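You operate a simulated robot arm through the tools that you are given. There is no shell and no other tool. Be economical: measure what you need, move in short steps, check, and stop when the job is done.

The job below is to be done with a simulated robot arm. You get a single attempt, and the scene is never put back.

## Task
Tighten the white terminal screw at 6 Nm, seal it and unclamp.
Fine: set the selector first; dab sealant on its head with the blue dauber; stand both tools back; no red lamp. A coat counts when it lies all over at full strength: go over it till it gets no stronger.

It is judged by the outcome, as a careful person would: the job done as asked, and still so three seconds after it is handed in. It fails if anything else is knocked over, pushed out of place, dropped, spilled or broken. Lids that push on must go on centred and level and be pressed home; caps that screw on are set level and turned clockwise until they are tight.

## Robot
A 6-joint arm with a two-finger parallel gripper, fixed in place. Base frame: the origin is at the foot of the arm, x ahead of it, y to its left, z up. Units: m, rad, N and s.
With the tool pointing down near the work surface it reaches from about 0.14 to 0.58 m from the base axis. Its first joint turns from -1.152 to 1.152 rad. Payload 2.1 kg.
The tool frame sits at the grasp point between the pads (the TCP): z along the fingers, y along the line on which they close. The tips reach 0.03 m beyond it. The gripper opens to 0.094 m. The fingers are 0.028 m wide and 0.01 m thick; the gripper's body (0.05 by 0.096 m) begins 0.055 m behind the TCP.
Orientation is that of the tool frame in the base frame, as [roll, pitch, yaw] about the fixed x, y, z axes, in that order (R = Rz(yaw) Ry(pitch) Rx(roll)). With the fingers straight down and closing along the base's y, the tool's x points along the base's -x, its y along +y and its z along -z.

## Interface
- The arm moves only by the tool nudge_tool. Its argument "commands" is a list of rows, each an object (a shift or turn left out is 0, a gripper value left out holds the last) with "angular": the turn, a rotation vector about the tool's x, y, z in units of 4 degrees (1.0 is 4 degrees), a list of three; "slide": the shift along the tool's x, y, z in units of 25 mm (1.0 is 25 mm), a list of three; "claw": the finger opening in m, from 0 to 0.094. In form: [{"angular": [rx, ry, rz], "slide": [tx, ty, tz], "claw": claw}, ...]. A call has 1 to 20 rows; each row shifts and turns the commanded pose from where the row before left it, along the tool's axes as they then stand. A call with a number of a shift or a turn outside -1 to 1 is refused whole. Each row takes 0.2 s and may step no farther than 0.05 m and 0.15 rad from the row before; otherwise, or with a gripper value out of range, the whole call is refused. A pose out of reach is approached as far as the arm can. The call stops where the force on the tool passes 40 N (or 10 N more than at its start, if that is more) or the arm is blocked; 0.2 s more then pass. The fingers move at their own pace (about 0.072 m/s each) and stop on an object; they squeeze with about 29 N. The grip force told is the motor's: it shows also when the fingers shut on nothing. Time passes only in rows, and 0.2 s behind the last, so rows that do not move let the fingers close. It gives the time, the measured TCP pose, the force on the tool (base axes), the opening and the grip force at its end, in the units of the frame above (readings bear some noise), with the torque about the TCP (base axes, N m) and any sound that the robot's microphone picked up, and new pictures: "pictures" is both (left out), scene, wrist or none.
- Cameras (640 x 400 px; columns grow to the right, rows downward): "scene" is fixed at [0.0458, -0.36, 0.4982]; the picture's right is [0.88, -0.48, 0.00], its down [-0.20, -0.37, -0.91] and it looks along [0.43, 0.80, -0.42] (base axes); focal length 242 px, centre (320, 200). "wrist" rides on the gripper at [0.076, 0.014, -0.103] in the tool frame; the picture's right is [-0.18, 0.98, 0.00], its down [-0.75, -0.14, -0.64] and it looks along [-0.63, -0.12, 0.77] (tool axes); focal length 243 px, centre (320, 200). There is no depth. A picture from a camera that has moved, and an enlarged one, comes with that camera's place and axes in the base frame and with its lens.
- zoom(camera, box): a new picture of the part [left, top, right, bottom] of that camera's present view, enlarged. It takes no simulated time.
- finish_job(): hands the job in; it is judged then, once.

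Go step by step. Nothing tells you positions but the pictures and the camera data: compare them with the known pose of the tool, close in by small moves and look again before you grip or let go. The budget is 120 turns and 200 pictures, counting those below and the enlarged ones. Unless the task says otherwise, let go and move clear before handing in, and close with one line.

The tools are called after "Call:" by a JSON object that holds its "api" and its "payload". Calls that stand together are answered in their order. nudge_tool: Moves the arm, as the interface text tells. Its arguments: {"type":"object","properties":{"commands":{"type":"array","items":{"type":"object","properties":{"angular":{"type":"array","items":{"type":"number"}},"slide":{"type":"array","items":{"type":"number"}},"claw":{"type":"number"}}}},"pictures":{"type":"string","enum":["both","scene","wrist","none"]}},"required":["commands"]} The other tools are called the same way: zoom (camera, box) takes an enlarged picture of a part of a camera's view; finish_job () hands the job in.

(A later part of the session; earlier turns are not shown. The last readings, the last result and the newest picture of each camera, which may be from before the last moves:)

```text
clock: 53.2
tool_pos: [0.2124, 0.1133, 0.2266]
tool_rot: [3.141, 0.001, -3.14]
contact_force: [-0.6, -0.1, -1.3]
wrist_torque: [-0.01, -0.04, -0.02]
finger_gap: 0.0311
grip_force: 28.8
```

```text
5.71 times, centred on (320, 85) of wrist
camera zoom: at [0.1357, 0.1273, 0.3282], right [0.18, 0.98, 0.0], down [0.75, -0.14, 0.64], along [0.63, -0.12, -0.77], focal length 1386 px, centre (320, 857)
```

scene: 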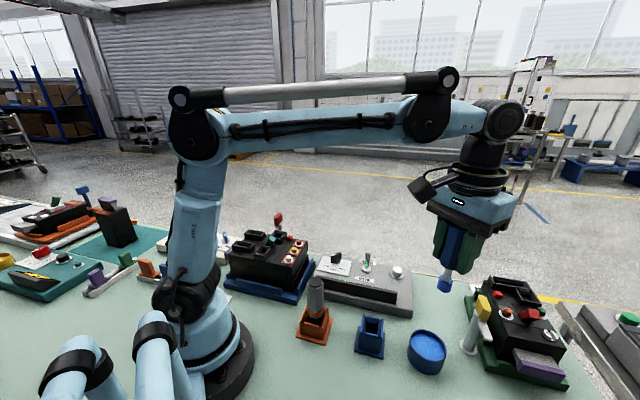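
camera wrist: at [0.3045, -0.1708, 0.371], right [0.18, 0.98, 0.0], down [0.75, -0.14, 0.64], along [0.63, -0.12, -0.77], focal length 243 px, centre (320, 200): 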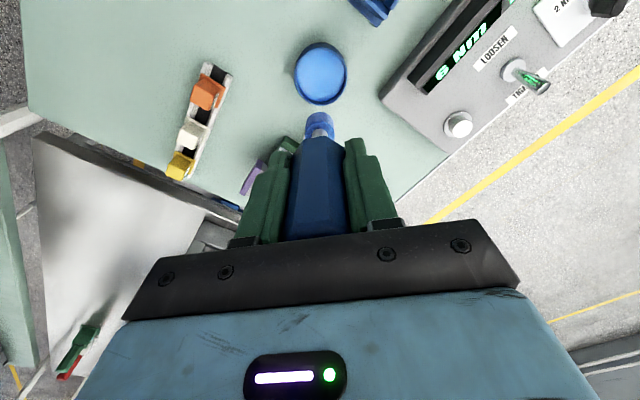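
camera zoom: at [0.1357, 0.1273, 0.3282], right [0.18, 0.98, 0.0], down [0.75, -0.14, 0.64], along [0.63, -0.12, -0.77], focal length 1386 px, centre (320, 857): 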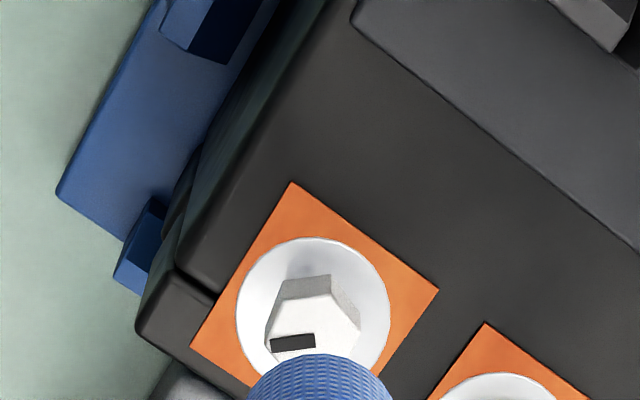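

No clear blue visible on the head yet. I'll press again, longer and with a small wiping circle.

Call:
{"api": "nudge_tool", "payload": {"commands": [{"slide": [0.02, 0, 0.8]}, {"slide": [0, 0, 0.5]}, {"slide": [0, 0, 0.09]}, {}, {}, {}, {"slide": [0.1, 0, 0]}, {"slide": [-0.1, 0.1, 0]}, {"slide": [-0.1, -0.1, 0]}, {"slide": [0.1, -0.1, 0]}, {"slide": [0, 0.1, 0]}, {}, {}, {}], "pictures": "none"}}

Call:
{"api": "zoom", "payload": {"camera": "scene", "box": [270, 220, 320, 270]}}

```text
clock: 56.2
tool_pos: [0.2115, 0.1136, 0.1914]
tool_rot: [-3.14, -0.001, -3.141]
contact_force: [1.4, -4.0, 11.5]
wrist_torque: [-0.36, -0.15, -0.02]
finger_gap: 0.0309
grip_force: 29.1
```

```text
8.00 times, centred on (295, 245) of scene
camera zoom: at [0.0457, -0.36, 0.4982], right [0.88, -0.48, 0.0], down [-0.2, -0.37, -0.91], along [0.43, 0.8, -0.42], focal length 1936 px, centre (520, -160)
```

zoom: 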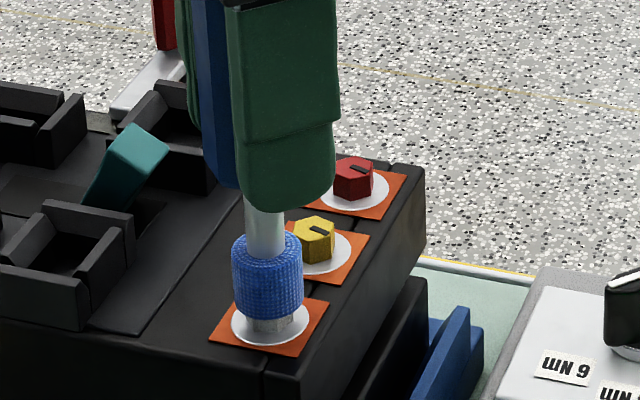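

Call:
{"api": "nudge_tool", "payload": {"commands": [{"slide": [0, 0, -0.5]}, {"slide": [0, 0, -0.9]}, {"slide": [0, 0, -0.9]}], "pictures": "none"}}

Call:
{"api": "zoom", "payload": {"camera": "scene", "box": [280, 240, 310, 270]}}

Call:
{"api": "zoom", "payload": {"camera": "wrist", "box": [280, 50, 360, 120]}}

```text
clock: 57.0
tool_pos: [0.2106, 0.1142, 0.2487]
tool_rot: [-3.141, 0.0, -3.141]
contact_force: [0.3, -0.1, -0.6]
wrist_torque: [0.02, 0.01, 0.01]
finger_gap: 0.0312
grip_force: 28.8
```

```text
13.33 times, centred on (295, 255) of scene
camera zoom: at [0.0458, -0.36, 0.4982], right [0.88, -0.48, 0.0], down [-0.2, -0.37, -0.91], along [0.43, 0.8, -0.42], focal length 3226 px, centre (653, -533)
```

zoom: 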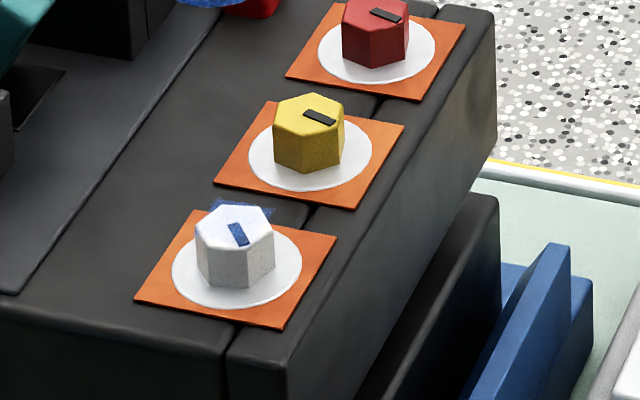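

```text
5.71 times, centred on (320, 85) of wrist
camera zoom: at [0.1349, 0.1277, 0.3514], right [0.18, 0.98, 0.0], down [0.75, -0.14, 0.64], along [0.63, -0.12, -0.77], focal length 1386 px, centre (320, 857)
```

zoom: 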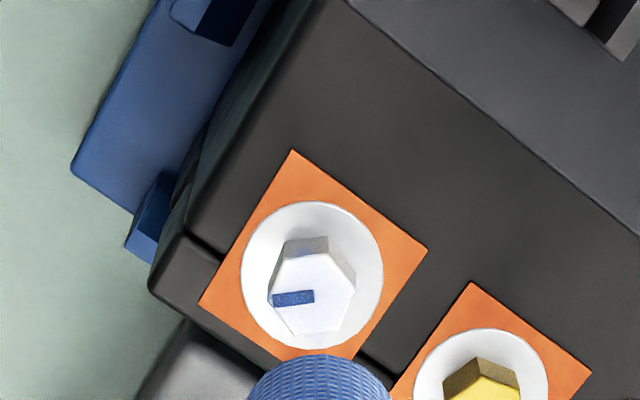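

A faint blue coat has begun. I'll go over it again with wider wiping.

Call:
{"api": "nudge_tool", "payload": {"commands": [{"slide": [0, 0, 1]}, {"slide": [0, 0, 0.9]}, {"slide": [0, 0, 0.38]}, {}, {"slide": [0.12, 0, 0.02]}, {"slide": [0, 0.1, 0]}, {"slide": [-0.12, 0.02, 0]}, {"slide": [-0.12, -0.02, 0]}, {"slide": [0, -0.1, 0]}, {"slide": [0, -0.1, 0]}, {"slide": [0.12, -0.02, 0]}, {"slide": [0.12, 0.02, 0]}, {"slide": [0, 0.1, 0]}, {"slide": [-0.12, 0, 0]}, {}, {}, {}, {"slide": [0, 0, -0.5]}, {"slide": [0, 0, -0.9]}, {"slide": [0, 0, -0.9]}], "pictures": "none"}}

Call:
{"api": "zoom", "payload": {"camera": "scene", "box": [280, 240, 310, 270]}}

Call:
{"api": "zoom", "payload": {"camera": "wrist", "box": [280, 50, 360, 120]}}

```text
clock: 61.2
tool_pos: [0.2109, 0.1136, 0.2496]
tool_rot: [-3.14, 0.001, 3.141]
contact_force: [0.1, -0.5, -0.9]
wrist_torque: [0.0, 0.01, 0.0]
finger_gap: 0.0311
grip_force: 28.8
```

```text
13.33 times, centred on (295, 255) of scene
camera zoom: at [0.0458, -0.36, 0.4982], right [0.88, -0.48, 0.0], down [-0.2, -0.37, -0.91], along [0.43, 0.8, -0.42], focal length 3226 px, centre (653, -533)
```

zoom: 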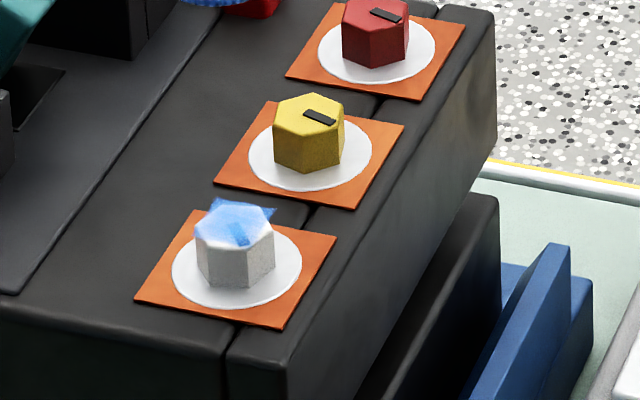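

```text
5.71 times, centred on (320, 85) of wrist
camera zoom: at [0.1354, 0.127, 0.3516], right [0.18, 0.98, 0.0], down [0.75, -0.14, 0.64], along [0.63, -0.12, -0.77], focal length 1386 px, centre (320, 857)
```

zoom: 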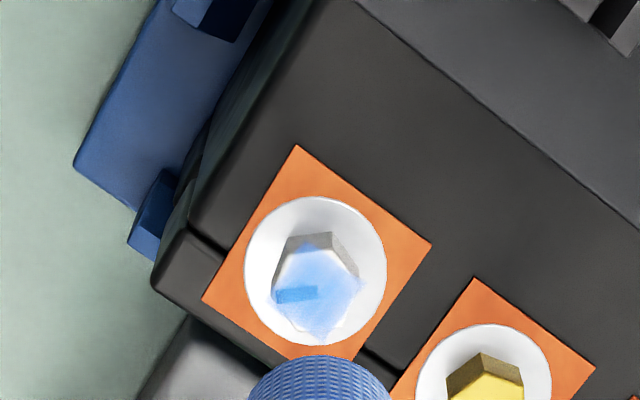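

The coat is building as a patch over the head. Another thorough pass, with wider offsets.

Call:
{"api": "nudge_tool", "payload": {"commands": [{"slide": [0, 0, 1]}, {"slide": [0, 0, 0.9]}, {"slide": [0, 0, 0.4]}, {"slide": [0.16, 0, 0]}, {"slide": [0, 0.16, 0]}, {"slide": [-0.16, 0, 0]}, {"slide": [-0.16, 0, 0]}, {"slide": [0, -0.16, 0]}, {"slide": [0, -0.16, 0]}, {"slide": [0.16, 0, 0]}, {"slide": [0.16, 0, 0]}, {"slide": [0, 0.16, 0]}, {"slide": [-0.16, 0, 0]}, {}, {"slide": [0, -0.14, 0]}, {"slide": [0, 0.14, 0]}, {}, {"slide": [0, 0, -0.5]}, {"slide": [0, 0, -0.9]}, {"slide": [0, 0, -0.9]}], "pictures": "none"}}

Call:
{"api": "zoom", "payload": {"camera": "scene", "box": [280, 240, 310, 270]}}

Call:
{"api": "zoom", "payload": {"camera": "wrist", "box": [300, 70, 340, 110]}}

```text
clock: 65.4
tool_pos: [0.2107, 0.115, 0.2482]
tool_rot: [3.141, 0.0, -3.141]
contact_force: [0.2, -0.4, -1.3]
wrist_torque: [-0.01, 0.02, 0.0]
finger_gap: 0.031
grip_force: 29.2
```

```text
13.33 times, centred on (295, 255) of scene
camera zoom: at [0.0458, -0.36, 0.4982], right [0.88, -0.48, 0.0], down [-0.2, -0.37, -0.91], along [0.43, 0.8, -0.42], focal length 3226 px, centre (653, -533)
```

zoom: 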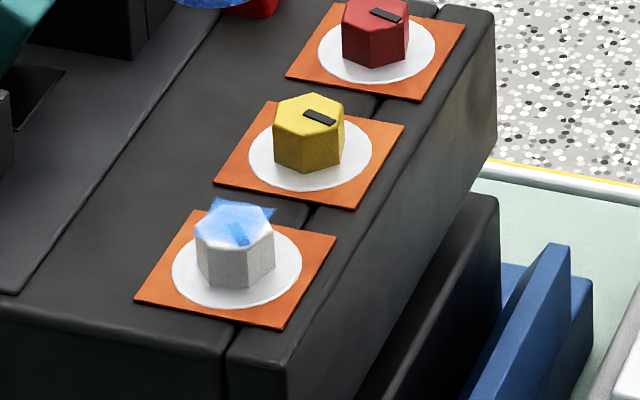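

```text
10.00 times, centred on (320, 90) of wrist
camera zoom: at [0.1349, 0.1276, 0.3508], right [0.18, 0.98, 0.0], down [0.75, -0.14, 0.64], along [0.63, -0.12, -0.77], focal length 2426 px, centre (320, 1300)
```

zoom: 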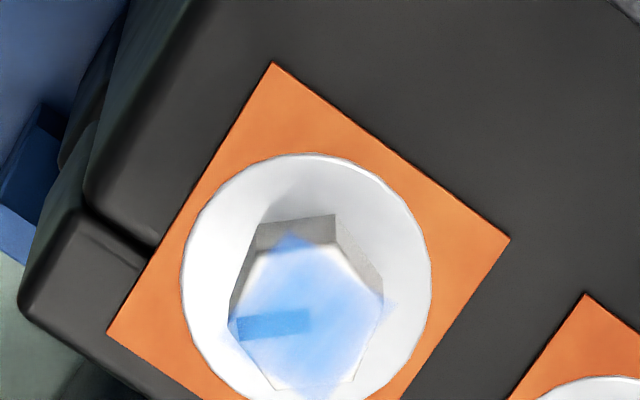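

This pass barely changed it, possibly too lightly pressed. I'll press deeper, reading the force.

Call:
{"api": "nudge_tool", "payload": {"commands": [{"slide": [0, -0.03, 1]}, {"slide": [0, 0, 0.9]}, {"slide": [0, 0, 0.38]}, {"slide": [0, 0, 0.04]}], "pictures": "none"}}

Call:
{"api": "nudge_tool", "payload": {"commands": [{"slide": [0.1, 0, 0]}, {"slide": [0, 0.1, 0]}, {"slide": [-0.1, 0, 0]}, {"slide": [-0.1, 0, 0]}, {"slide": [0, -0.1, 0]}, {"slide": [0, -0.1, 0]}, {"slide": [0.1, 0, 0]}, {"slide": [0.1, 0, 0]}, {"slide": [0, 0.1, 0]}, {"slide": [-0.1, 0, 0]}], "pictures": "none"}}

```text
clock: 66.4
tool_pos: [0.211, 0.1135, 0.191]
tool_rot: [3.141, 0.001, 3.141]
contact_force: [0.3, 0.0, 15.3]
wrist_torque: [-0.08, 0.01, 0.0]
finger_gap: 0.031
grip_force: 28.5
```

```text
clock: 68.6
tool_pos: [0.2112, 0.1127, 0.1908]
tool_rot: [-3.141, -0.003, -3.141]
contact_force: [-4.5, -0.9, 14.0]
wrist_torque: [-0.13, 0.37, 0.0]
finger_gap: 0.0309
grip_force: 28.8
```

Call:
{"api": "nudge_tool", "payload": {"commands": [{}, {}, {}, {"slide": [0, 0, -0.5]}, {"slide": [0, 0, -0.9]}, {"slide": [0, 0, -0.9]}], "pictures": "none"}}

Call:
{"api": "zoom", "payload": {"camera": "scene", "box": [280, 240, 310, 270]}}

Call:
{"api": "zoom", "payload": {"camera": "wrist", "box": [300, 70, 340, 110]}}

```text
clock: 70.0
tool_pos: [0.2114, 0.1139, 0.2489]
tool_rot: [-3.141, 0.0, -3.139]
contact_force: [0.9, -0.4, -0.6]
wrist_torque: [0.04, 0.0, -0.02]
finger_gap: 0.031
grip_force: 29.1
```

```text
13.33 times, centred on (295, 255) of scene
camera zoom: at [0.0458, -0.36, 0.4982], right [0.88, -0.48, 0.0], down [-0.2, -0.37, -0.91], along [0.43, 0.8, -0.42], focal length 3226 px, centre (653, -533)
```

zoom: 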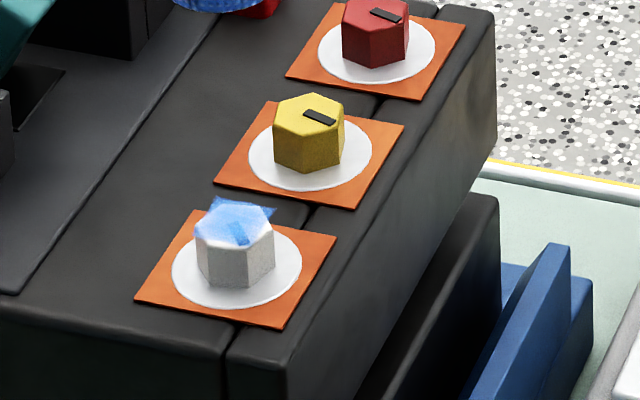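

```text
10.00 times, centred on (320, 90) of wrist
camera zoom: at [0.1353, 0.1267, 0.35], right [0.18, 0.98, 0.0], down [0.75, -0.14, 0.64], along [0.63, -0.12, -0.77], focal length 2426 px, centre (320, 1300)
```

zoom: 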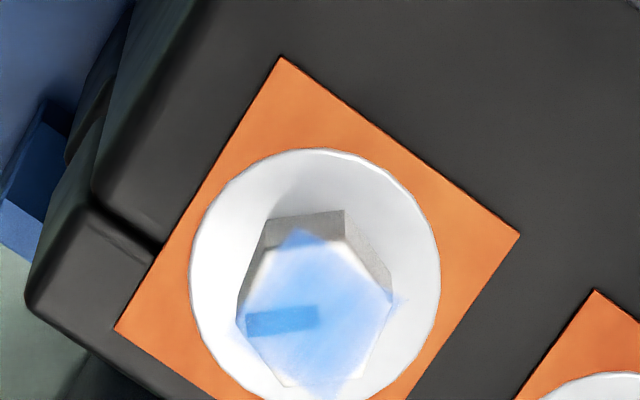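

Little change; either it's at full strength or the sponge is spent. I'll check sponge colour and compare with the pot.

Call:
{"api": "zoom", "payload": {"camera": "scene", "box": [250, 190, 340, 270]}}

Call:
{"api": "zoom", "payload": {"camera": "wrist", "box": [290, 70, 370, 140]}}

```text
5.00 times, centred on (295, 230) of scene
camera zoom: at [0.0458, -0.36, 0.4982], right [0.88, -0.48, 0.0], down [-0.2, -0.37, -0.91], along [0.43, 0.8, -0.42], focal length 1210 px, centre (445, 50)
```

zoom: 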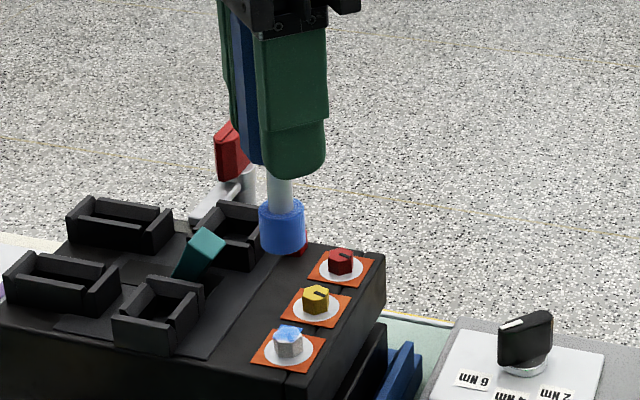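

```text
5.71 times, centred on (330, 105) of wrist
camera zoom: at [0.1353, 0.1267, 0.35], right [0.18, 0.98, 0.0], down [0.75, -0.14, 0.64], along [0.63, -0.12, -0.77], focal length 1386 px, centre (263, 743)
```

zoom: 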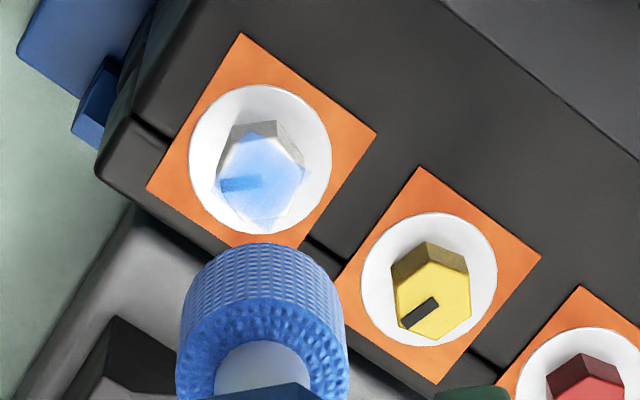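

The sponge still looks wet, but to be sure I'll reload it once and go over the head again, comparing strength.

Call:
{"api": "nudge_tool", "payload": {"commands": [{"slide": [0, 0, -0.76]}, {"slide": [-0.483, -0.854, 0]}, {"slide": [-0.483, -0.854, 0]}, {"slide": [-0.483, -0.854, 0]}, {"slide": [-0.483, -0.854, 0]}, {"slide": [-0.483, -0.854, 0]}, {"slide": [-0.483, -0.854, 0]}, {"slide": [-0.483, -0.854, 0]}, {"slide": [-0.483, -0.854, 0]}, {"slide": [-0.483, -0.854, 0]}, {"slide": [-0.483, -0.854, 0]}, {"slide": [-0.483, -0.854, 0]}, {"slide": [-0.483, -0.854, 0]}, {"slide": [-0.483, -0.854, 0]}, {"slide": [-0.483, -0.854, 0]}, {"slide": [0, 0, 1]}, {"slide": [0, 0, 1]}], "pictures": "scene"}}

Call:
{"api": "zoom", "payload": {"camera": "wrist", "box": [240, 20, 420, 160]}}

```text
clock: 73.6
tool_pos: [0.3817, -0.1852, 0.217]
tool_rot: [3.141, 0.001, 3.141]
contact_force: [-0.2, 0.6, -0.3]
wrist_torque: [-0.01, 0.02, 0.01]
finger_gap: 0.0311
grip_force: 29.9
```

scene: 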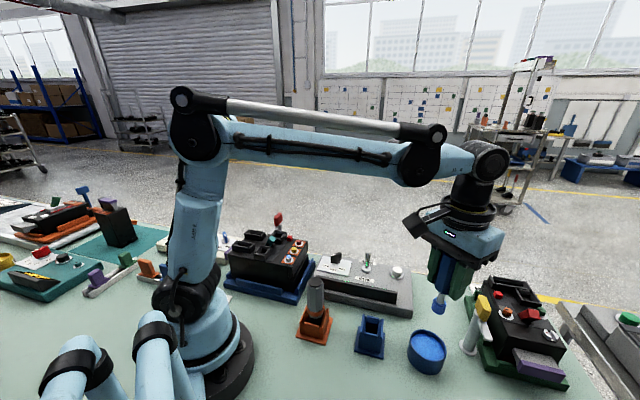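

```text
2.86 times, centred on (330, 90) of wrist
camera zoom: at [0.3037, -0.1717, 0.3192], right [0.18, 0.98, 0.0], down [0.75, -0.14, 0.64], along [0.63, -0.12, -0.77], focal length 693 px, centre (291, 514)
```

zoom: 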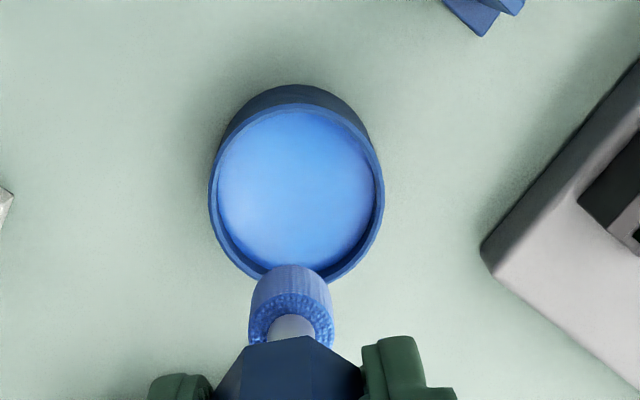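

Call:
{"api": "nudge_tool", "payload": {"commands": [{"slide": [0.04, 0, 1]}, {"slide": [0, 0, 1]}, {"slide": [0, 0, 1]}, {"slide": [0, 0, 0.8]}, {"slide": [0, 0, 0.26]}, {"slide": [0, 0, 0.16]}, {}], "pictures": "none"}}

```text
clock: 75.2
tool_pos: [0.3789, -0.1862, 0.1135]
tool_rot: [3.141, 0.001, 3.141]
contact_force: [0.7, 0.0, -1.7]
wrist_torque: [-0.03, 0.0, -0.04]
finger_gap: 0.0307
grip_force: 29.2
```

Call:
{"api": "nudge_tool", "payload": {"commands": [{"slide": [0, 0, 0.1]}, {"slide": [0, 0, 0.08]}, {}, {}], "pictures": "none"}}

```text
clock: 76.2
tool_pos: [0.3796, -0.1849, 0.1087]
tool_rot: [3.141, 0.001, -3.141]
contact_force: [-1.2, 0.2, 22.8]
wrist_torque: [0.0, 0.02, -0.01]
finger_gap: 0.0312
grip_force: 29.2
```

Dipped at 23 N. Lift and carry back.

Call:
{"api": "nudge_tool", "payload": {"commands": [{"slide": [0, 0, -0.4]}, {"slide": [0, 0, -1]}, {"slide": [0, 0, -1]}, {"slide": [0, 0, -1]}, {"slide": [0, 0, -1]}, {"slide": [0, 0, -1]}, {"slide": [0, 0, -1]}, {}], "pictures": "none"}}

Call:
{"api": "nudge_tool", "payload": {"commands": [{"slide": [0.483, 0.854, 0]}, {"slide": [0.483, 0.854, 0]}, {"slide": [0.483, 0.854, 0]}, {"slide": [0.483, 0.854, 0]}, {"slide": [0.483, 0.854, 0]}, {"slide": [0.483, 0.854, 0]}, {"slide": [0.483, 0.854, 0]}, {"slide": [0.483, 0.854, 0]}, {"slide": [0.483, 0.854, 0]}, {"slide": [0.483, 0.854, 0]}, {"slide": [0.483, 0.854, 0]}, {"slide": [0.483, 0.854, 0]}, {"slide": [0.483, 0.854, 0]}, {"slide": [0.483, 0.854, 0]}, {}], "pictures": "none"}}

```text
clock: 78.0
tool_pos: [0.3792, -0.184, 0.2672]
tool_rot: [-3.141, 0.0, -3.14]
contact_force: [-0.5, 0.6, -0.7]
wrist_torque: [-0.03, 0.0, 0.03]
finger_gap: 0.0309
grip_force: 29.0
```

```text
clock: 81.2
tool_pos: [0.2108, 0.1133, 0.2682]
tool_rot: [-3.141, 0.001, 3.141]
contact_force: [0.2, -0.9, -1.3]
wrist_torque: [-0.01, 0.01, 0.02]
finger_gap: 0.0313
grip_force: 28.9
```

Call:
{"api": "nudge_tool", "payload": {"commands": [{"slide": [0, 0, 1]}, {"slide": [0, 0, 0.9]}, {"slide": [0, 0, 0.8]}, {"slide": [0, 0, 0.3]}, {"slide": [0, 0, 0.1]}], "pictures": "none"}}

Call:
{"api": "nudge_tool", "payload": {"commands": [{"slide": [0.16, 0, 0]}, {"slide": [0, 0.16, 0]}, {"slide": [-0.16, 0, 0]}, {"slide": [-0.16, 0, 0]}, {"slide": [0, -0.16, 0]}, {"slide": [0, -0.16, 0]}, {"slide": [0.16, 0, 0]}, {"slide": [0.16, 0, 0]}, {"slide": [0, 0.16, 0]}, {"slide": [-0.16, 0, 0]}, {}], "pictures": "none"}}

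Call:
{"api": "nudge_tool", "payload": {"commands": [{}, {"slide": [0, 0, -0.5]}, {"slide": [0, 0, -0.9]}, {"slide": [0, 0, -0.9]}], "pictures": "none"}}

Call:
{"api": "zoom", "payload": {"camera": "scene", "box": [280, 240, 310, 270]}}

Call:
{"api": "zoom", "payload": {"camera": "wrist", "box": [300, 70, 340, 110]}}

```text
clock: 82.4
tool_pos: [0.2102, 0.1126, 0.1915]
tool_rot: [-3.141, 0.0, -3.141]
contact_force: [-2.1, 0.1, 12.4]
wrist_torque: [-0.01, 0.13, -0.02]
finger_gap: 0.0308
grip_force: 28.7
```

```text
clock: 84.8
tool_pos: [0.2089, 0.1128, 0.1915]
tool_rot: [-3.141, -0.001, 3.141]
contact_force: [-5.1, 0.6, 14.1]
wrist_torque: [0.03, 0.39, 0.02]
finger_gap: 0.0309
grip_force: 28.6
```

```text
clock: 85.8
tool_pos: [0.2102, 0.1128, 0.2484]
tool_rot: [-3.141, 0.001, -3.139]
contact_force: [0.0, 0.4, -1.6]
wrist_torque: [-0.06, 0.02, -0.03]
finger_gap: 0.0311
grip_force: 28.7
```

```text
13.33 times, centred on (295, 255) of scene
camera zoom: at [0.0458, -0.36, 0.4982], right [0.88, -0.48, 0.0], down [-0.2, -0.37, -0.91], along [0.43, 0.8, -0.42], focal length 3226 px, centre (653, -533)
```

zoom: 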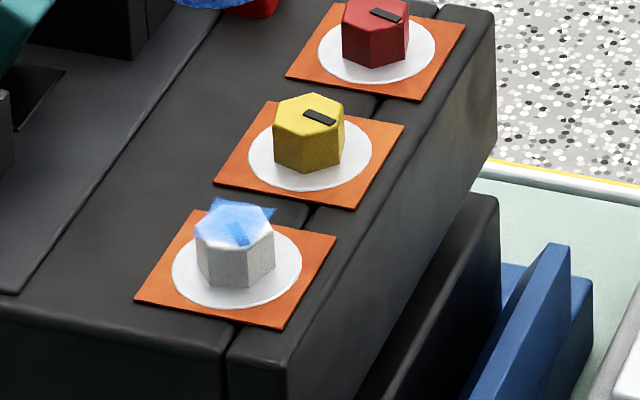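

```text
10.00 times, centred on (320, 90) of wrist
camera zoom: at [0.1342, 0.1269, 0.3501], right [0.18, 0.98, 0.0], down [0.75, -0.14, 0.64], along [0.63, -0.12, -0.77], focal length 2426 px, centre (320, 1300)
```

zoom: 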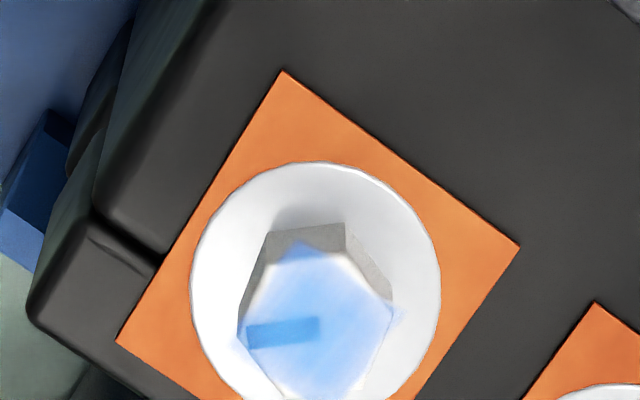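

No stronger after reloading: the coat is at full strength all over. Now stow the dauber: moving above its holder.

Call:
{"api": "nudge_tool", "payload": {"commands": [{"slide": [0, 0, -0.5]}, {"slide": [-0.343, -0.8, 0]}, {"slide": [-0.343, -0.8, 0]}, {"slide": [-0.343, -0.8, 0]}, {"slide": [-0.343, -0.8, 0]}, {"slide": [-0.343, -0.8, 0]}, {"slide": [-0.343, -0.8, 0]}, {"slide": [-0.343, -0.8, 0]}, {"slide": [-0.343, -0.8, 0]}, {"slide": [-0.343, -0.8, 0]}, {"slide": [-0.343, -0.8, 0]}, {"slide": [-0.343, -0.8, 0]}, {"slide": [0, 0, 1]}, {"slide": [0, 0, 1]}, {}], "pictures": "none"}}

Call:
{"api": "zoom", "payload": {"camera": "wrist", "box": [240, 20, 420, 150]}}

Call:
{"api": "zoom", "payload": {"camera": "scene", "box": [310, 240, 450, 370]}}

```text
clock: 89.0
tool_pos: [0.304, -0.1076, 0.2112]
tool_rot: [3.14, 0.001, -3.14]
contact_force: [-0.6, -0.3, -0.9]
wrist_torque: [-0.01, 0.01, -0.01]
finger_gap: 0.0309
grip_force: 28.7
```

```text
3.08 times, centred on (330, 85) of wrist
camera zoom: at [0.2284, -0.094, 0.3119], right [0.18, 0.98, 0.0], down [0.75, -0.14, 0.64], along [0.63, -0.12, -0.77], focal length 746 px, centre (289, 554)
```

zoom: 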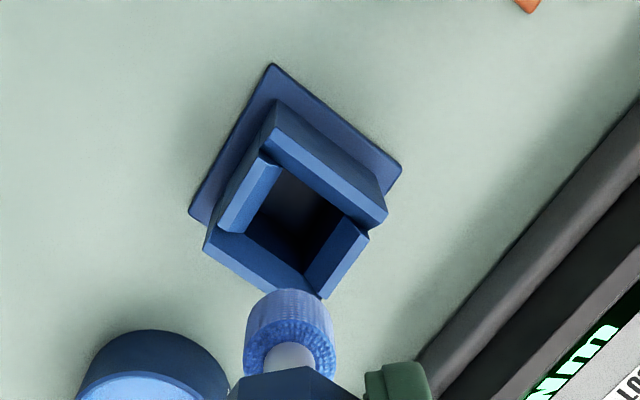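

```text
3.08 times, centred on (380, 305) of scene
camera zoom: at [0.0458, -0.36, 0.4982], right [0.88, -0.48, 0.0], down [-0.2, -0.37, -0.91], along [0.43, 0.8, -0.42], focal length 744 px, centre (135, -123)
```

zoom: 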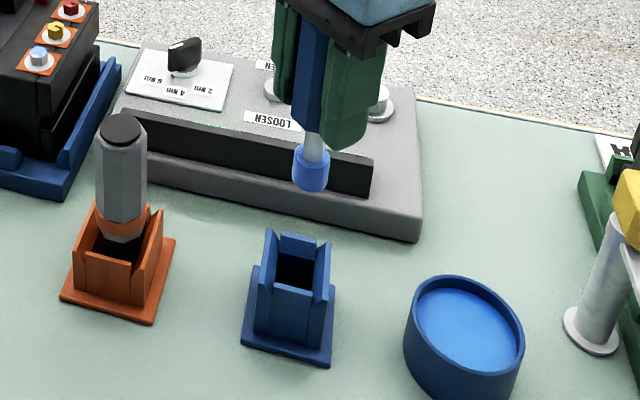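

Aligned with the recorded stow pose; lowering in.

Call:
{"api": "nudge_tool", "payload": {"commands": [{"slide": [0.02, 0.02, 1]}, {"slide": [0, 0, 1]}, {"slide": [0, 0, 1]}, {"slide": [0, 0, 0.8]}], "pictures": "none"}}

Call:
{"api": "zoom", "payload": {"camera": "scene", "box": [310, 250, 450, 380]}}

```text
clock: 90.0
tool_pos: [0.3042, -0.107, 0.115]
tool_rot: [-3.141, 0.0, -3.141]
contact_force: [-0.8, -0.2, -1.3]
wrist_torque: [0.0, 0.02, -0.01]
finger_gap: 0.0311
grip_force: 29.1
```

```text
3.08 times, centred on (380, 315) of scene
camera zoom: at [0.0458, -0.36, 0.4982], right [0.88, -0.48, 0.0], down [-0.2, -0.37, -0.91], along [0.43, 0.8, -0.42], focal length 744 px, centre (135, -154)
```

zoom: 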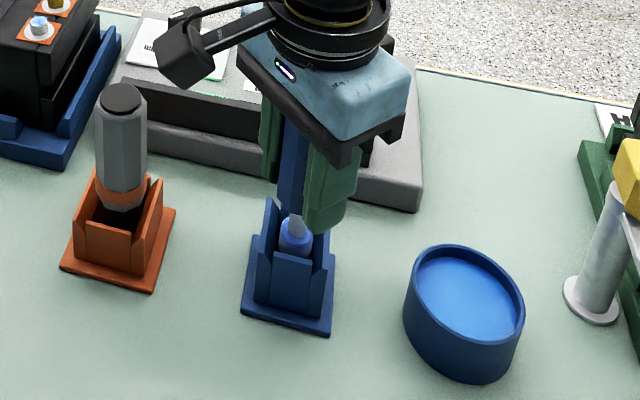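

It's entering the pocket. Continue to the bottom with small final steps.

Call:
{"api": "nudge_tool", "payload": {"commands": [{"slide": [0, 0, 0.5]}, {"slide": [0, 0, 0.3]}, {"slide": [0, 0, 0.08]}], "pictures": "none"}}

Call:
{"api": "nudge_tool", "payload": {"commands": [{"slide": [0, 0, 0.05]}, {"slide": [0, 0, 0.04]}], "pictures": "none"}}

```text
clock: 90.8
tool_pos: [0.3041, -0.1065, 0.0929]
tool_rot: [3.141, 0.001, 3.141]
contact_force: [0.4, 0.4, -0.8]
wrist_torque: [-0.03, -0.02, -0.05]
finger_gap: 0.031
grip_force: 28.8
```

```text
clock: 91.4
tool_pos: [0.3052, -0.1073, 0.0909]
tool_rot: [-3.141, -0.003, -3.141]
contact_force: [0.2, -1.1, -1.1]
wrist_torque: [0.01, 0.03, -0.03]
finger_gap: 0.0307
grip_force: 29.5
```

Call:
{"api": "nudge_tool", "payload": {"commands": [{"slide": [0, 0, 0.04]}, {"slide": [0, 0, 0.04]}], "pictures": "none"}}

Call:
{"api": "nudge_tool", "payload": {"commands": [{"slide": [0, 0, 0.04]}], "pictures": "none"}}

```text
clock: 92.0
tool_pos: [0.3042, -0.1071, 0.0905]
tool_rot: [-3.14, 0.001, -3.141]
contact_force: [0.2, 0.1, -1.8]
wrist_torque: [-0.04, -0.01, -0.01]
finger_gap: 0.0311
grip_force: 29.4
```

```text
clock: 92.4
tool_pos: [0.3045, -0.106, 0.0884]
tool_rot: [-3.141, 0.001, -3.141]
contact_force: [-0.4, -0.3, -1.6]
wrist_torque: [-0.01, 0.0, -0.02]
finger_gap: 0.0309
grip_force: 29.4
```

Call:
{"api": "nudge_tool", "payload": {"commands": [{"slide": [0, 0, 0.04]}, {}], "pictures": "none"}}

Call:
{"api": "nudge_tool", "payload": {"commands": [{"slide": [0, 0, 0.04]}, {}], "pictures": "none"}}

Call:
{"api": "zoom", "payload": {"camera": "scene", "box": [310, 250, 450, 380]}}

```text
clock: 93.0
tool_pos: [0.3049, -0.1055, 0.0876]
tool_rot: [-3.141, 0.002, -3.141]
contact_force: [-1.3, 0.4, -0.7]
wrist_torque: [-0.01, 0.01, -0.01]
finger_gap: 0.0312
grip_force: 29.1
```

```text
clock: 93.6
tool_pos: [0.304, -0.1063, 0.0864]
tool_rot: [-3.141, 0.001, 3.141]
contact_force: [0.6, 0.3, -0.4]
wrist_torque: [0.01, 0.01, 0.02]
finger_gap: 0.031
grip_force: 29.4
```

```text
3.08 times, centred on (380, 315) of scene
camera zoom: at [0.0458, -0.36, 0.4982], right [0.88, -0.48, 0.0], down [-0.2, -0.37, -0.91], along [0.43, 0.8, -0.42], focal length 744 px, centre (135, -154)
```

zoom: 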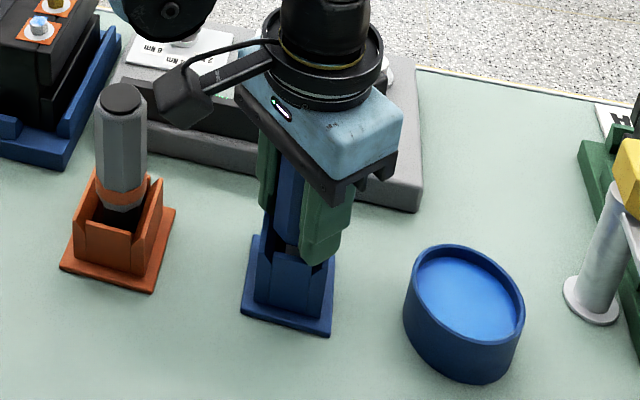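

Call:
{"api": "nudge_tool", "payload": {"commands": [{"slide": [0, 0, 0.04]}, {}], "pictures": "none"}}

Call:
{"api": "nudge_tool", "payload": {"commands": [{"slide": [0, 0, 0.04]}, {}], "pictures": "wrist"}}

```text
clock: 94.2
tool_pos: [0.3039, -0.1071, 0.0846]
tool_rot: [3.14, -0.001, 3.141]
contact_force: [0.8, 0.4, -0.3]
wrist_torque: [0.0, 0.02, 0.0]
finger_gap: 0.031
grip_force: 29.3
```

```text
clock: 95.0
tool_pos: [0.3043, -0.1064, 0.0855]
tool_rot: [-3.141, -0.004, -3.141]
contact_force: [-0.1, 0.4, 8.9]
wrist_torque: [0.08, -0.12, 0.05]
finger_gap: 0.0311
grip_force: 29.2
stopped in row 2: the force on the tool passed its limit at 42 N (the readings are from after the stop); the commanded pose is now the measured one
camera wrist: at [0.2284, -0.0932, 0.187], right [0.18, 0.98, 0.0], down [0.75, -0.14, 0.64], along [0.63, -0.12, -0.77], focal length 243 px, centre (320, 200)
```

wrist: 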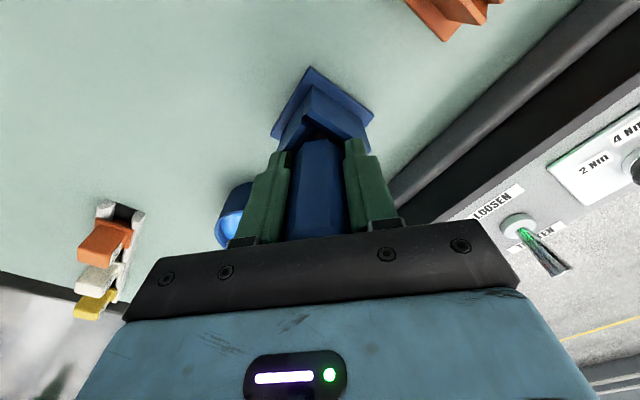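

Bottomed out. Releasing and rising.

Call:
{"api": "nudge_tool", "payload": {"commands": [{"claw": 0.06}, {"claw": 0.06}, {"claw": 0.06}, {"slide": [0, 0, -1], "angular": [0, -0.05, 0]}, {"slide": [0, 0, -1]}, {"slide": [0, 0, -1]}, {"slide": [0, 0, -1]}, {"slide": [0, 0, -1]}, {"slide": [0, 0, -1]}], "pictures": "scene"}}

Call:
{"api": "zoom", "payload": {"camera": "scene", "box": [280, 240, 460, 390]}}

Call:
{"api": "zoom", "payload": {"camera": "wrist", "box": [200, 0, 440, 190]}}

```text
clock: 97.0
tool_pos: [0.3041, -0.1073, 0.2357]
tool_rot: [-3.141, 0.003, 3.141]
contact_force: [0.7, 0.6, -0.4]
wrist_torque: [0.03, 0.01, 0.01]
finger_gap: 0.0601
grip_force: 0.0
```

scene: 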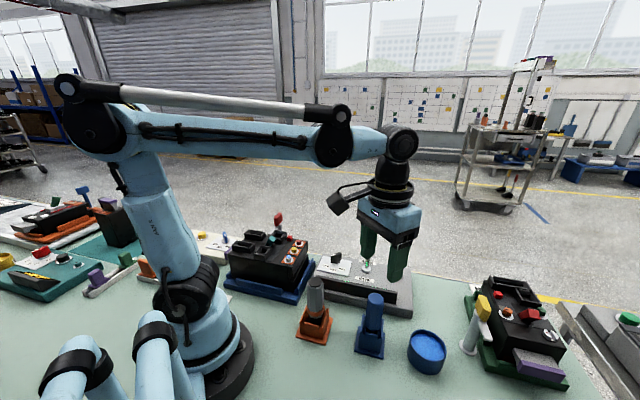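

```text
2.67 times, centred on (370, 315) of scene
camera zoom: at [0.0458, -0.36, 0.4982], right [0.88, -0.48, 0.0], down [-0.2, -0.37, -0.91], along [0.43, 0.8, -0.42], focal length 645 px, centre (187, -107)
```

zoom: 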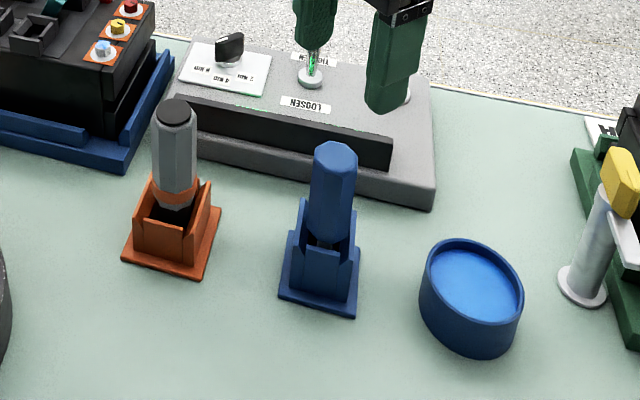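

```text
2.11 times, centred on (320, 95) of wrist
camera zoom: at [0.2275, -0.0932, 0.3369], right [0.18, 0.98, 0.0], down [0.75, -0.14, 0.64], along [0.63, -0.12, -0.77], focal length 511 px, centre (320, 421)
```

zoom: 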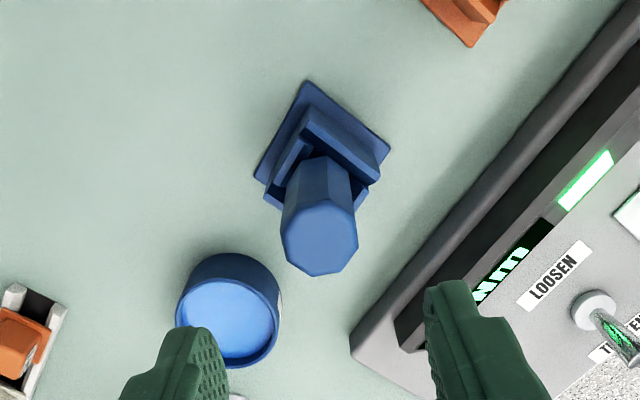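

Both tools are stowed. Next the red clamp lever, about (0.243, 0.28, 0.14); going up and over to look at it.

Call:
{"api": "nudge_tool", "payload": {"commands": [{"slide": [0, 0, -1]}, {"slide": [0, 0, -1]}, {"slide": [0, 0, -1]}, {"slide": [0.21, 0.82, 0]}, {"slide": [0.21, 0.82, 0]}, {"slide": [0.21, 0.82, 0]}, {"slide": [0.21, 0.82, 0]}, {"slide": [0.21, 0.82, 0]}, {"slide": [0.21, 0.82, 0]}, {"slide": [0.21, 0.82, 0]}, {"slide": [0.21, 0.82, 0]}, {"slide": [0.21, 0.82, 0]}, {"slide": [0.21, 0.82, 0]}, {"slide": [0.21, 0.82, 0]}, {"slide": [0.21, 0.82, 0]}, {"slide": [0.21, 0.82, 0]}, {"slide": [0.21, 0.82, 0]}, {"slide": [0.21, 0.82, 0]}], "pictures": "wrist"}}

Call:
{"api": "zoom", "payload": {"camera": "wrist", "box": [260, 0, 480, 170]}}

Call:
{"api": "zoom", "payload": {"camera": "scene", "box": [225, 200, 305, 270]}}

```text
clock: 100.8
tool_pos: [0.2245, 0.2015, 0.309]
tool_rot: [3.141, 0.003, 3.14]
contact_force: [0.0, 0.7, 0.5]
wrist_torque: [-0.01, 0.0, 0.0]
finger_gap: 0.0598
grip_force: 0.0
camera wrist: at [0.1495, 0.2148, 0.4117], right [0.18, 0.98, 0.0], down [0.75, -0.14, 0.64], along [0.63, -0.12, -0.77], focal length 243 px, centre (320, 200)
```

wrist: 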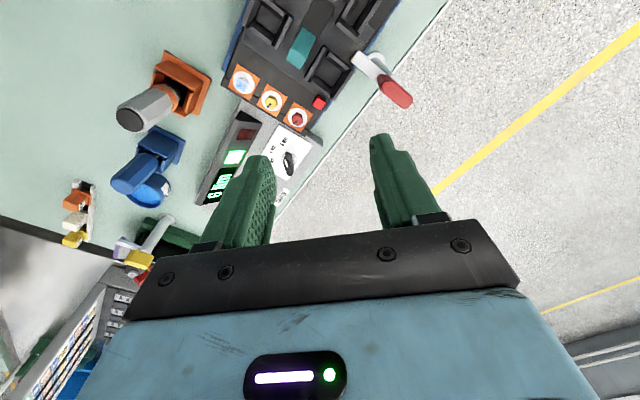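

```text
2.35 times, centred on (370, 85) of wrist
camera zoom: at [0.1495, 0.2148, 0.4117], right [0.18, 0.98, 0.0], down [0.75, -0.14, 0.64], along [0.63, -0.12, -0.77], focal length 571 px, centre (202, 471)
```

zoom: 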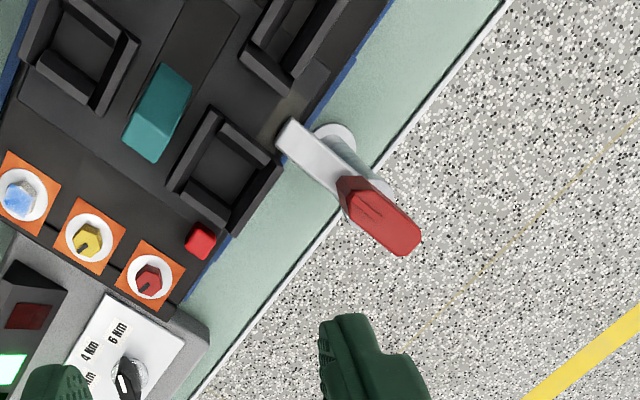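

```text
5.71 times, centred on (265, 235) of scene
camera zoom: at [0.0458, -0.36, 0.4982], right [0.88, -0.48, 0.0], down [-0.2, -0.37, -0.91], along [0.43, 0.8, -0.42], focal length 1383 px, centre (634, 0)
```

zoom: 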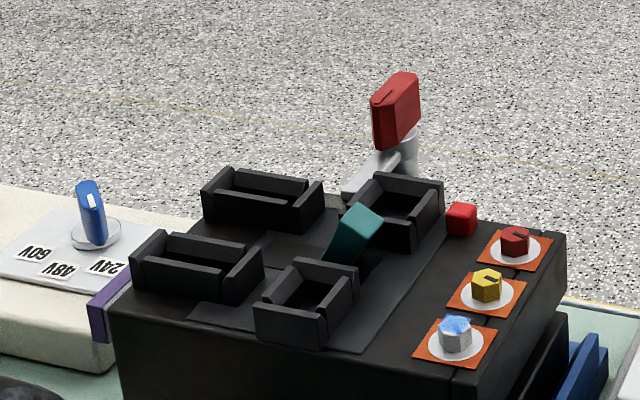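

The red handle is a grip bar on top of a post at ≈(0.239, 0.282), with the clamp arm pointing over the unit; the unused yellow clamp shows its arm parked alongside, 90° clockwise. I'll align the gripper with the bar (45°) above it.

Call:
{"api": "nudge_tool", "payload": {"commands": [{"slide": [-0.116, 0.644, 0.6], "claw": 0.045}, {"slide": [-0.116, 0.644, 0.6]}, {"slide": [-0.116, 0.644, 0.6]}, {"slide": [-0.116, 0.644, 0.6]}, {"slide": [-0.116, 0.644, 0.6]}, {"angular": [0, 0, -0.9375]}, {"angular": [0, 0, -0.9375]}, {"angular": [0, 0, -0.9375]}, {"angular": [0, 0, -0.9375]}, {"angular": [0, 0, -0.9375]}, {"angular": [0, 0, -0.9375]}, {"angular": [0, 0, -0.9375]}, {"angular": [0, 0, -0.9375]}, {"angular": [0, 0, -0.9375]}, {"angular": [0, 0, -0.9375]}, {"angular": [0, 0, -0.9375]}, {"angular": [0, 0, -0.9375]}], "pictures": "wrist"}}

Call:
{"api": "zoom", "payload": {"camera": "scene", "box": [225, 170, 325, 260]}}

Call:
{"api": "zoom", "payload": {"camera": "wrist", "box": [240, 20, 400, 160]}}

```text
clock: 104.4
tool_pos: [0.2401, 0.2818, 0.2346]
tool_rot: [3.141, 0.002, -2.353]
contact_force: [0.9, -0.9, -0.4]
wrist_torque: [0.0, -0.01, -0.05]
finger_gap: 0.0449
grip_force: 0.1
camera wrist: at [0.1768, 0.2368, 0.3364], right [-0.57, 0.82, 0.0], down [0.63, 0.43, 0.64], along [0.53, 0.36, -0.77], focal length 243 px, centre (320, 200)
```

wrist: 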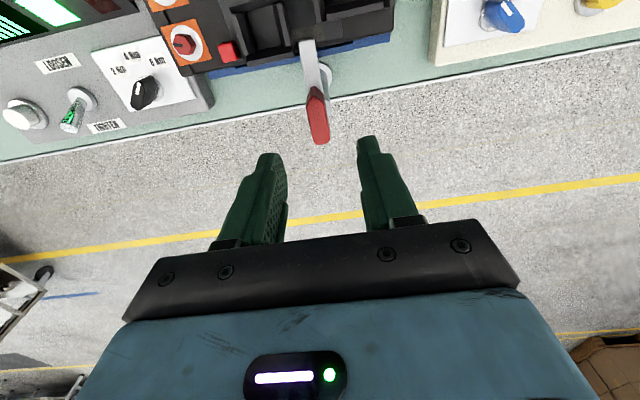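

```text
4.44 times, centred on (275, 215) of scene
camera zoom: at [0.0458, -0.36, 0.4982], right [0.88, -0.48, 0.0], down [-0.2, -0.37, -0.91], along [0.43, 0.8, -0.42], focal length 1075 px, centre (520, 133)
```

zoom: 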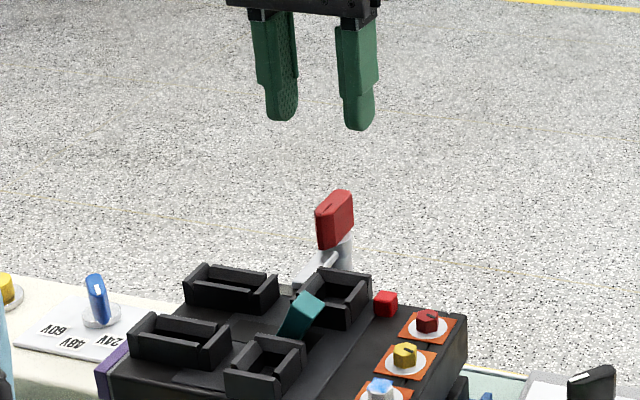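

```text
2.86 times, centred on (320, 90) of wrist
camera zoom: at [0.1768, 0.2368, 0.3364], right [-0.57, 0.82, 0.0], down [0.63, 0.43, 0.64], along [0.53, 0.36, -0.77], focal length 693 px, centre (320, 514)
```

zoom: 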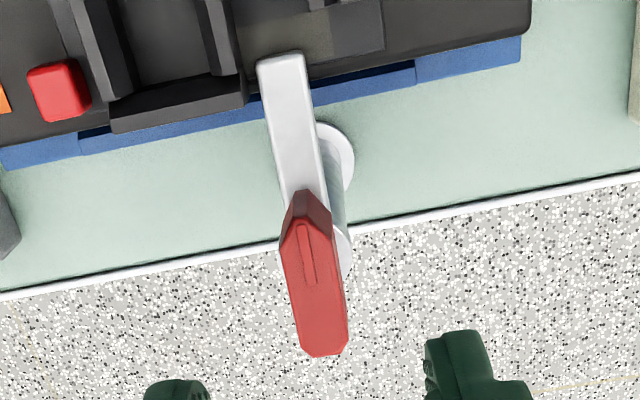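

Handle lies about 2 mm to one side; correct and lower around it.

Call:
{"api": "nudge_tool", "payload": {"commands": [{"slide": [0.03, -0.07, 0.9]}, {"slide": [0, 0, 0.9]}, {"slide": [0, 0, 0.9]}, {"slide": [0, 0, 0.5]}], "pictures": "wrist"}}

Call:
{"api": "zoom", "payload": {"camera": "scene", "box": [235, 180, 315, 250]}}

```text
clock: 105.4
tool_pos: [0.2401, 0.2785, 0.1548]
tool_rot: [-3.14, 0.001, -2.356]
contact_force: [0.8, 0.3, 0.0]
wrist_torque: [-0.02, 0.03, 0.01]
finger_gap: 0.0449
grip_force: 0.1
camera wrist: at [0.1772, 0.2351, 0.2561], right [-0.56, 0.83, 0.0], down [0.63, 0.43, 0.64], along [0.53, 0.36, -0.77], focal length 243 px, centre (320, 200)
```

wrist: 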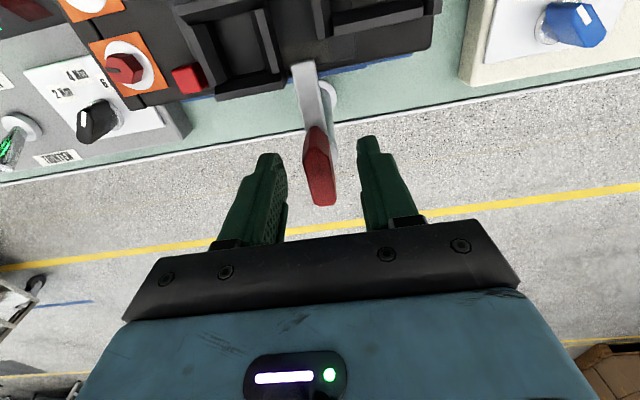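

```text
5.71 times, centred on (275, 215) of scene
camera zoom: at [0.0458, -0.36, 0.4982], right [0.88, -0.48, 0.0], down [-0.2, -0.37, -0.91], along [0.43, 0.8, -0.42], focal length 1383 px, centre (577, 114)
```

zoom: 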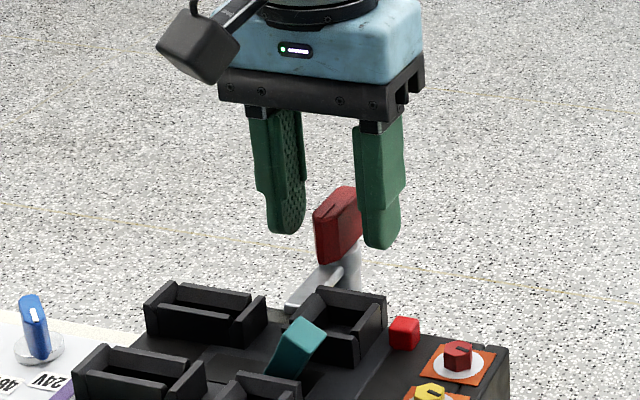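

The bar is aligned and centred. Down 6 mm more, close.

Call:
{"api": "nudge_tool", "payload": {"commands": [{"slide": [0, 0, 0.24]}, {"claw": 0.0}, {"claw": 0.0}, {"claw": 0.0}, {"claw": 0.0}], "pictures": "none"}}

```text
clock: 106.4
tool_pos: [0.2415, 0.2797, 0.1494]
tool_rot: [-3.138, 0.0, -2.356]
contact_force: [-2.0, -1.1, 8.7]
wrist_torque: [-0.05, -0.48, -0.02]
finger_gap: 0.015
grip_force: 44.7
stopped in row 4: the force on the tool passed its limit at 43 N (the readings are from after the stop); the commanded pose is now the measured one
```

Gripped (15 mm). Try turning clockwise a little and read the response.

Call:
{"api": "nudge_tool", "payload": {"commands": [{"angular": [0, 0, 0.8]}, {"angular": [0, 0, 0.8]}, {"angular": [0, 0, 0.8]}, {"angular": [0, 0, 0.8]}], "pictures": "wrist"}}

Call:
{"api": "zoom", "payload": {"camera": "scene", "box": [235, 190, 315, 260]}}

```text
clock: 107.4
tool_pos: [0.2421, 0.2802, 0.1507]
tool_rot: [-3.139, 0.0, -2.579]
contact_force: [-0.3, 4.1, 17.3]
wrist_torque: [-0.8, 0.3, 0.08]
finger_gap: 0.0144
grip_force: 45.2
camera wrist: at [0.1692, 0.2506, 0.2517], right [-0.37, 0.93, 0.0], down [0.71, 0.28, 0.64], along [0.6, 0.24, -0.77], focal length 243 px, centre (320, 200)
```

wrist: 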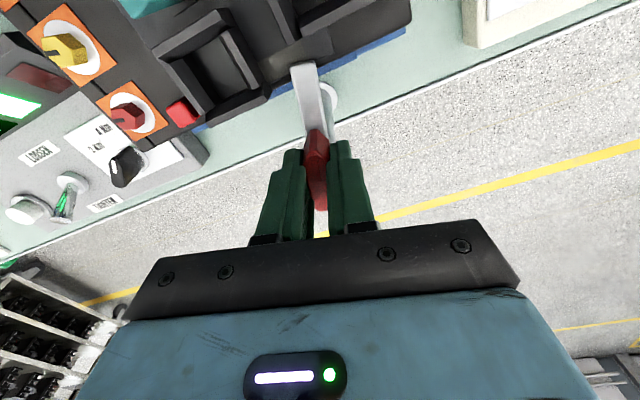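

```text
5.71 times, centred on (275, 225) of scene
camera zoom: at [0.0457, -0.36, 0.4982], right [0.88, -0.48, 0.0], down [-0.2, -0.37, -0.91], along [0.43, 0.8, -0.42], focal length 1383 px, centre (577, 57)
```

zoom: 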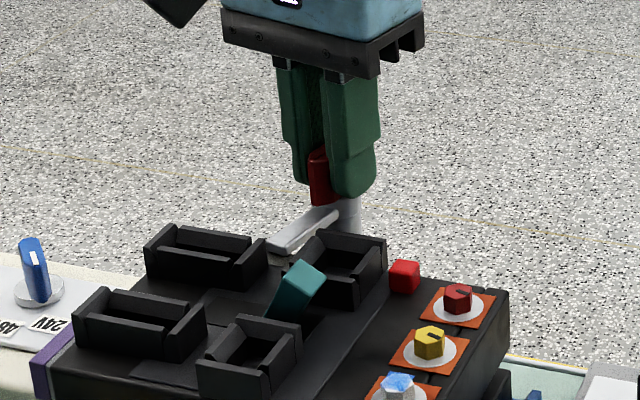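

The clamp arm swings with it, clockwise. Continue turning.

Call:
{"api": "nudge_tool", "payload": {"commands": [{"angular": [0, 0, 0.9], "slide": [0, 0, -0.04]}, {"angular": [0, 0, 0.9]}, {"angular": [0, 0, 0.9]}, {"angular": [0, 0, 0.9]}, {"angular": [0, 0, 0.9]}, {"angular": [0, 0, 0.9]}, {"angular": [0, 0, 0.9]}, {"angular": [0, 0, 0.9]}, {"angular": [0, 0, 0.9]}, {"angular": [0, 0, 0.9]}], "pictures": "none"}}

```text
clock: 108.9
tool_pos: [0.2407, 0.2804, 0.1495]
tool_rot: [3.141, 0.002, -2.966]
contact_force: [2.1, 2.1, -4.6]
wrist_torque: [-0.36, 0.75, 0.02]
finger_gap: 0.0148
grip_force: 45.0
stopped in row 7: the force on the tool passed its limit at 40 N (the readings are from after the stop); the commanded pose is now the measured one
```

Call:
{"api": "nudge_tool", "payload": {"commands": [{"angular": [0, 0, 0.8]}, {"angular": [0, 0, 0.8]}, {"angular": [0, 0, 0.8]}, {"angular": [0, 0, 0.8]}], "pictures": "none"}}

Call:
{"api": "zoom", "payload": {"camera": "scene", "box": [235, 190, 315, 260]}}

```text
clock: 109.9
tool_pos: [0.2398, 0.2802, 0.1515]
tool_rot: [3.138, 0.001, 3.094]
contact_force: [-3.4, 7.1, -2.9]
wrist_torque: [-0.37, -0.55, 0.02]
finger_gap: 0.0146
grip_force: 45.5
```

```text
5.71 times, centred on (275, 225) of scene
camera zoom: at [0.0458, -0.3599, 0.4982], right [0.88, -0.48, 0.0], down [-0.2, -0.37, -0.91], along [0.43, 0.8, -0.42], focal length 1383 px, centre (577, 57)
```

zoom: 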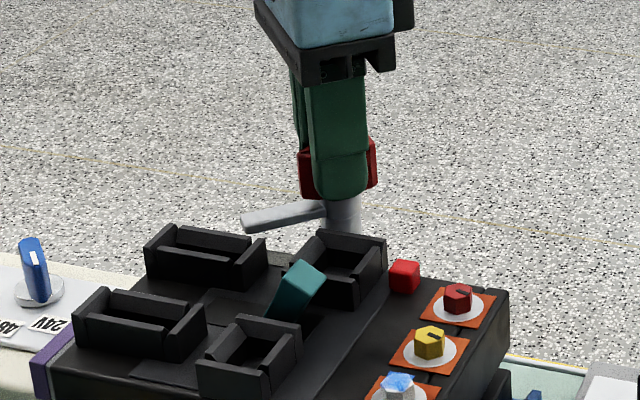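

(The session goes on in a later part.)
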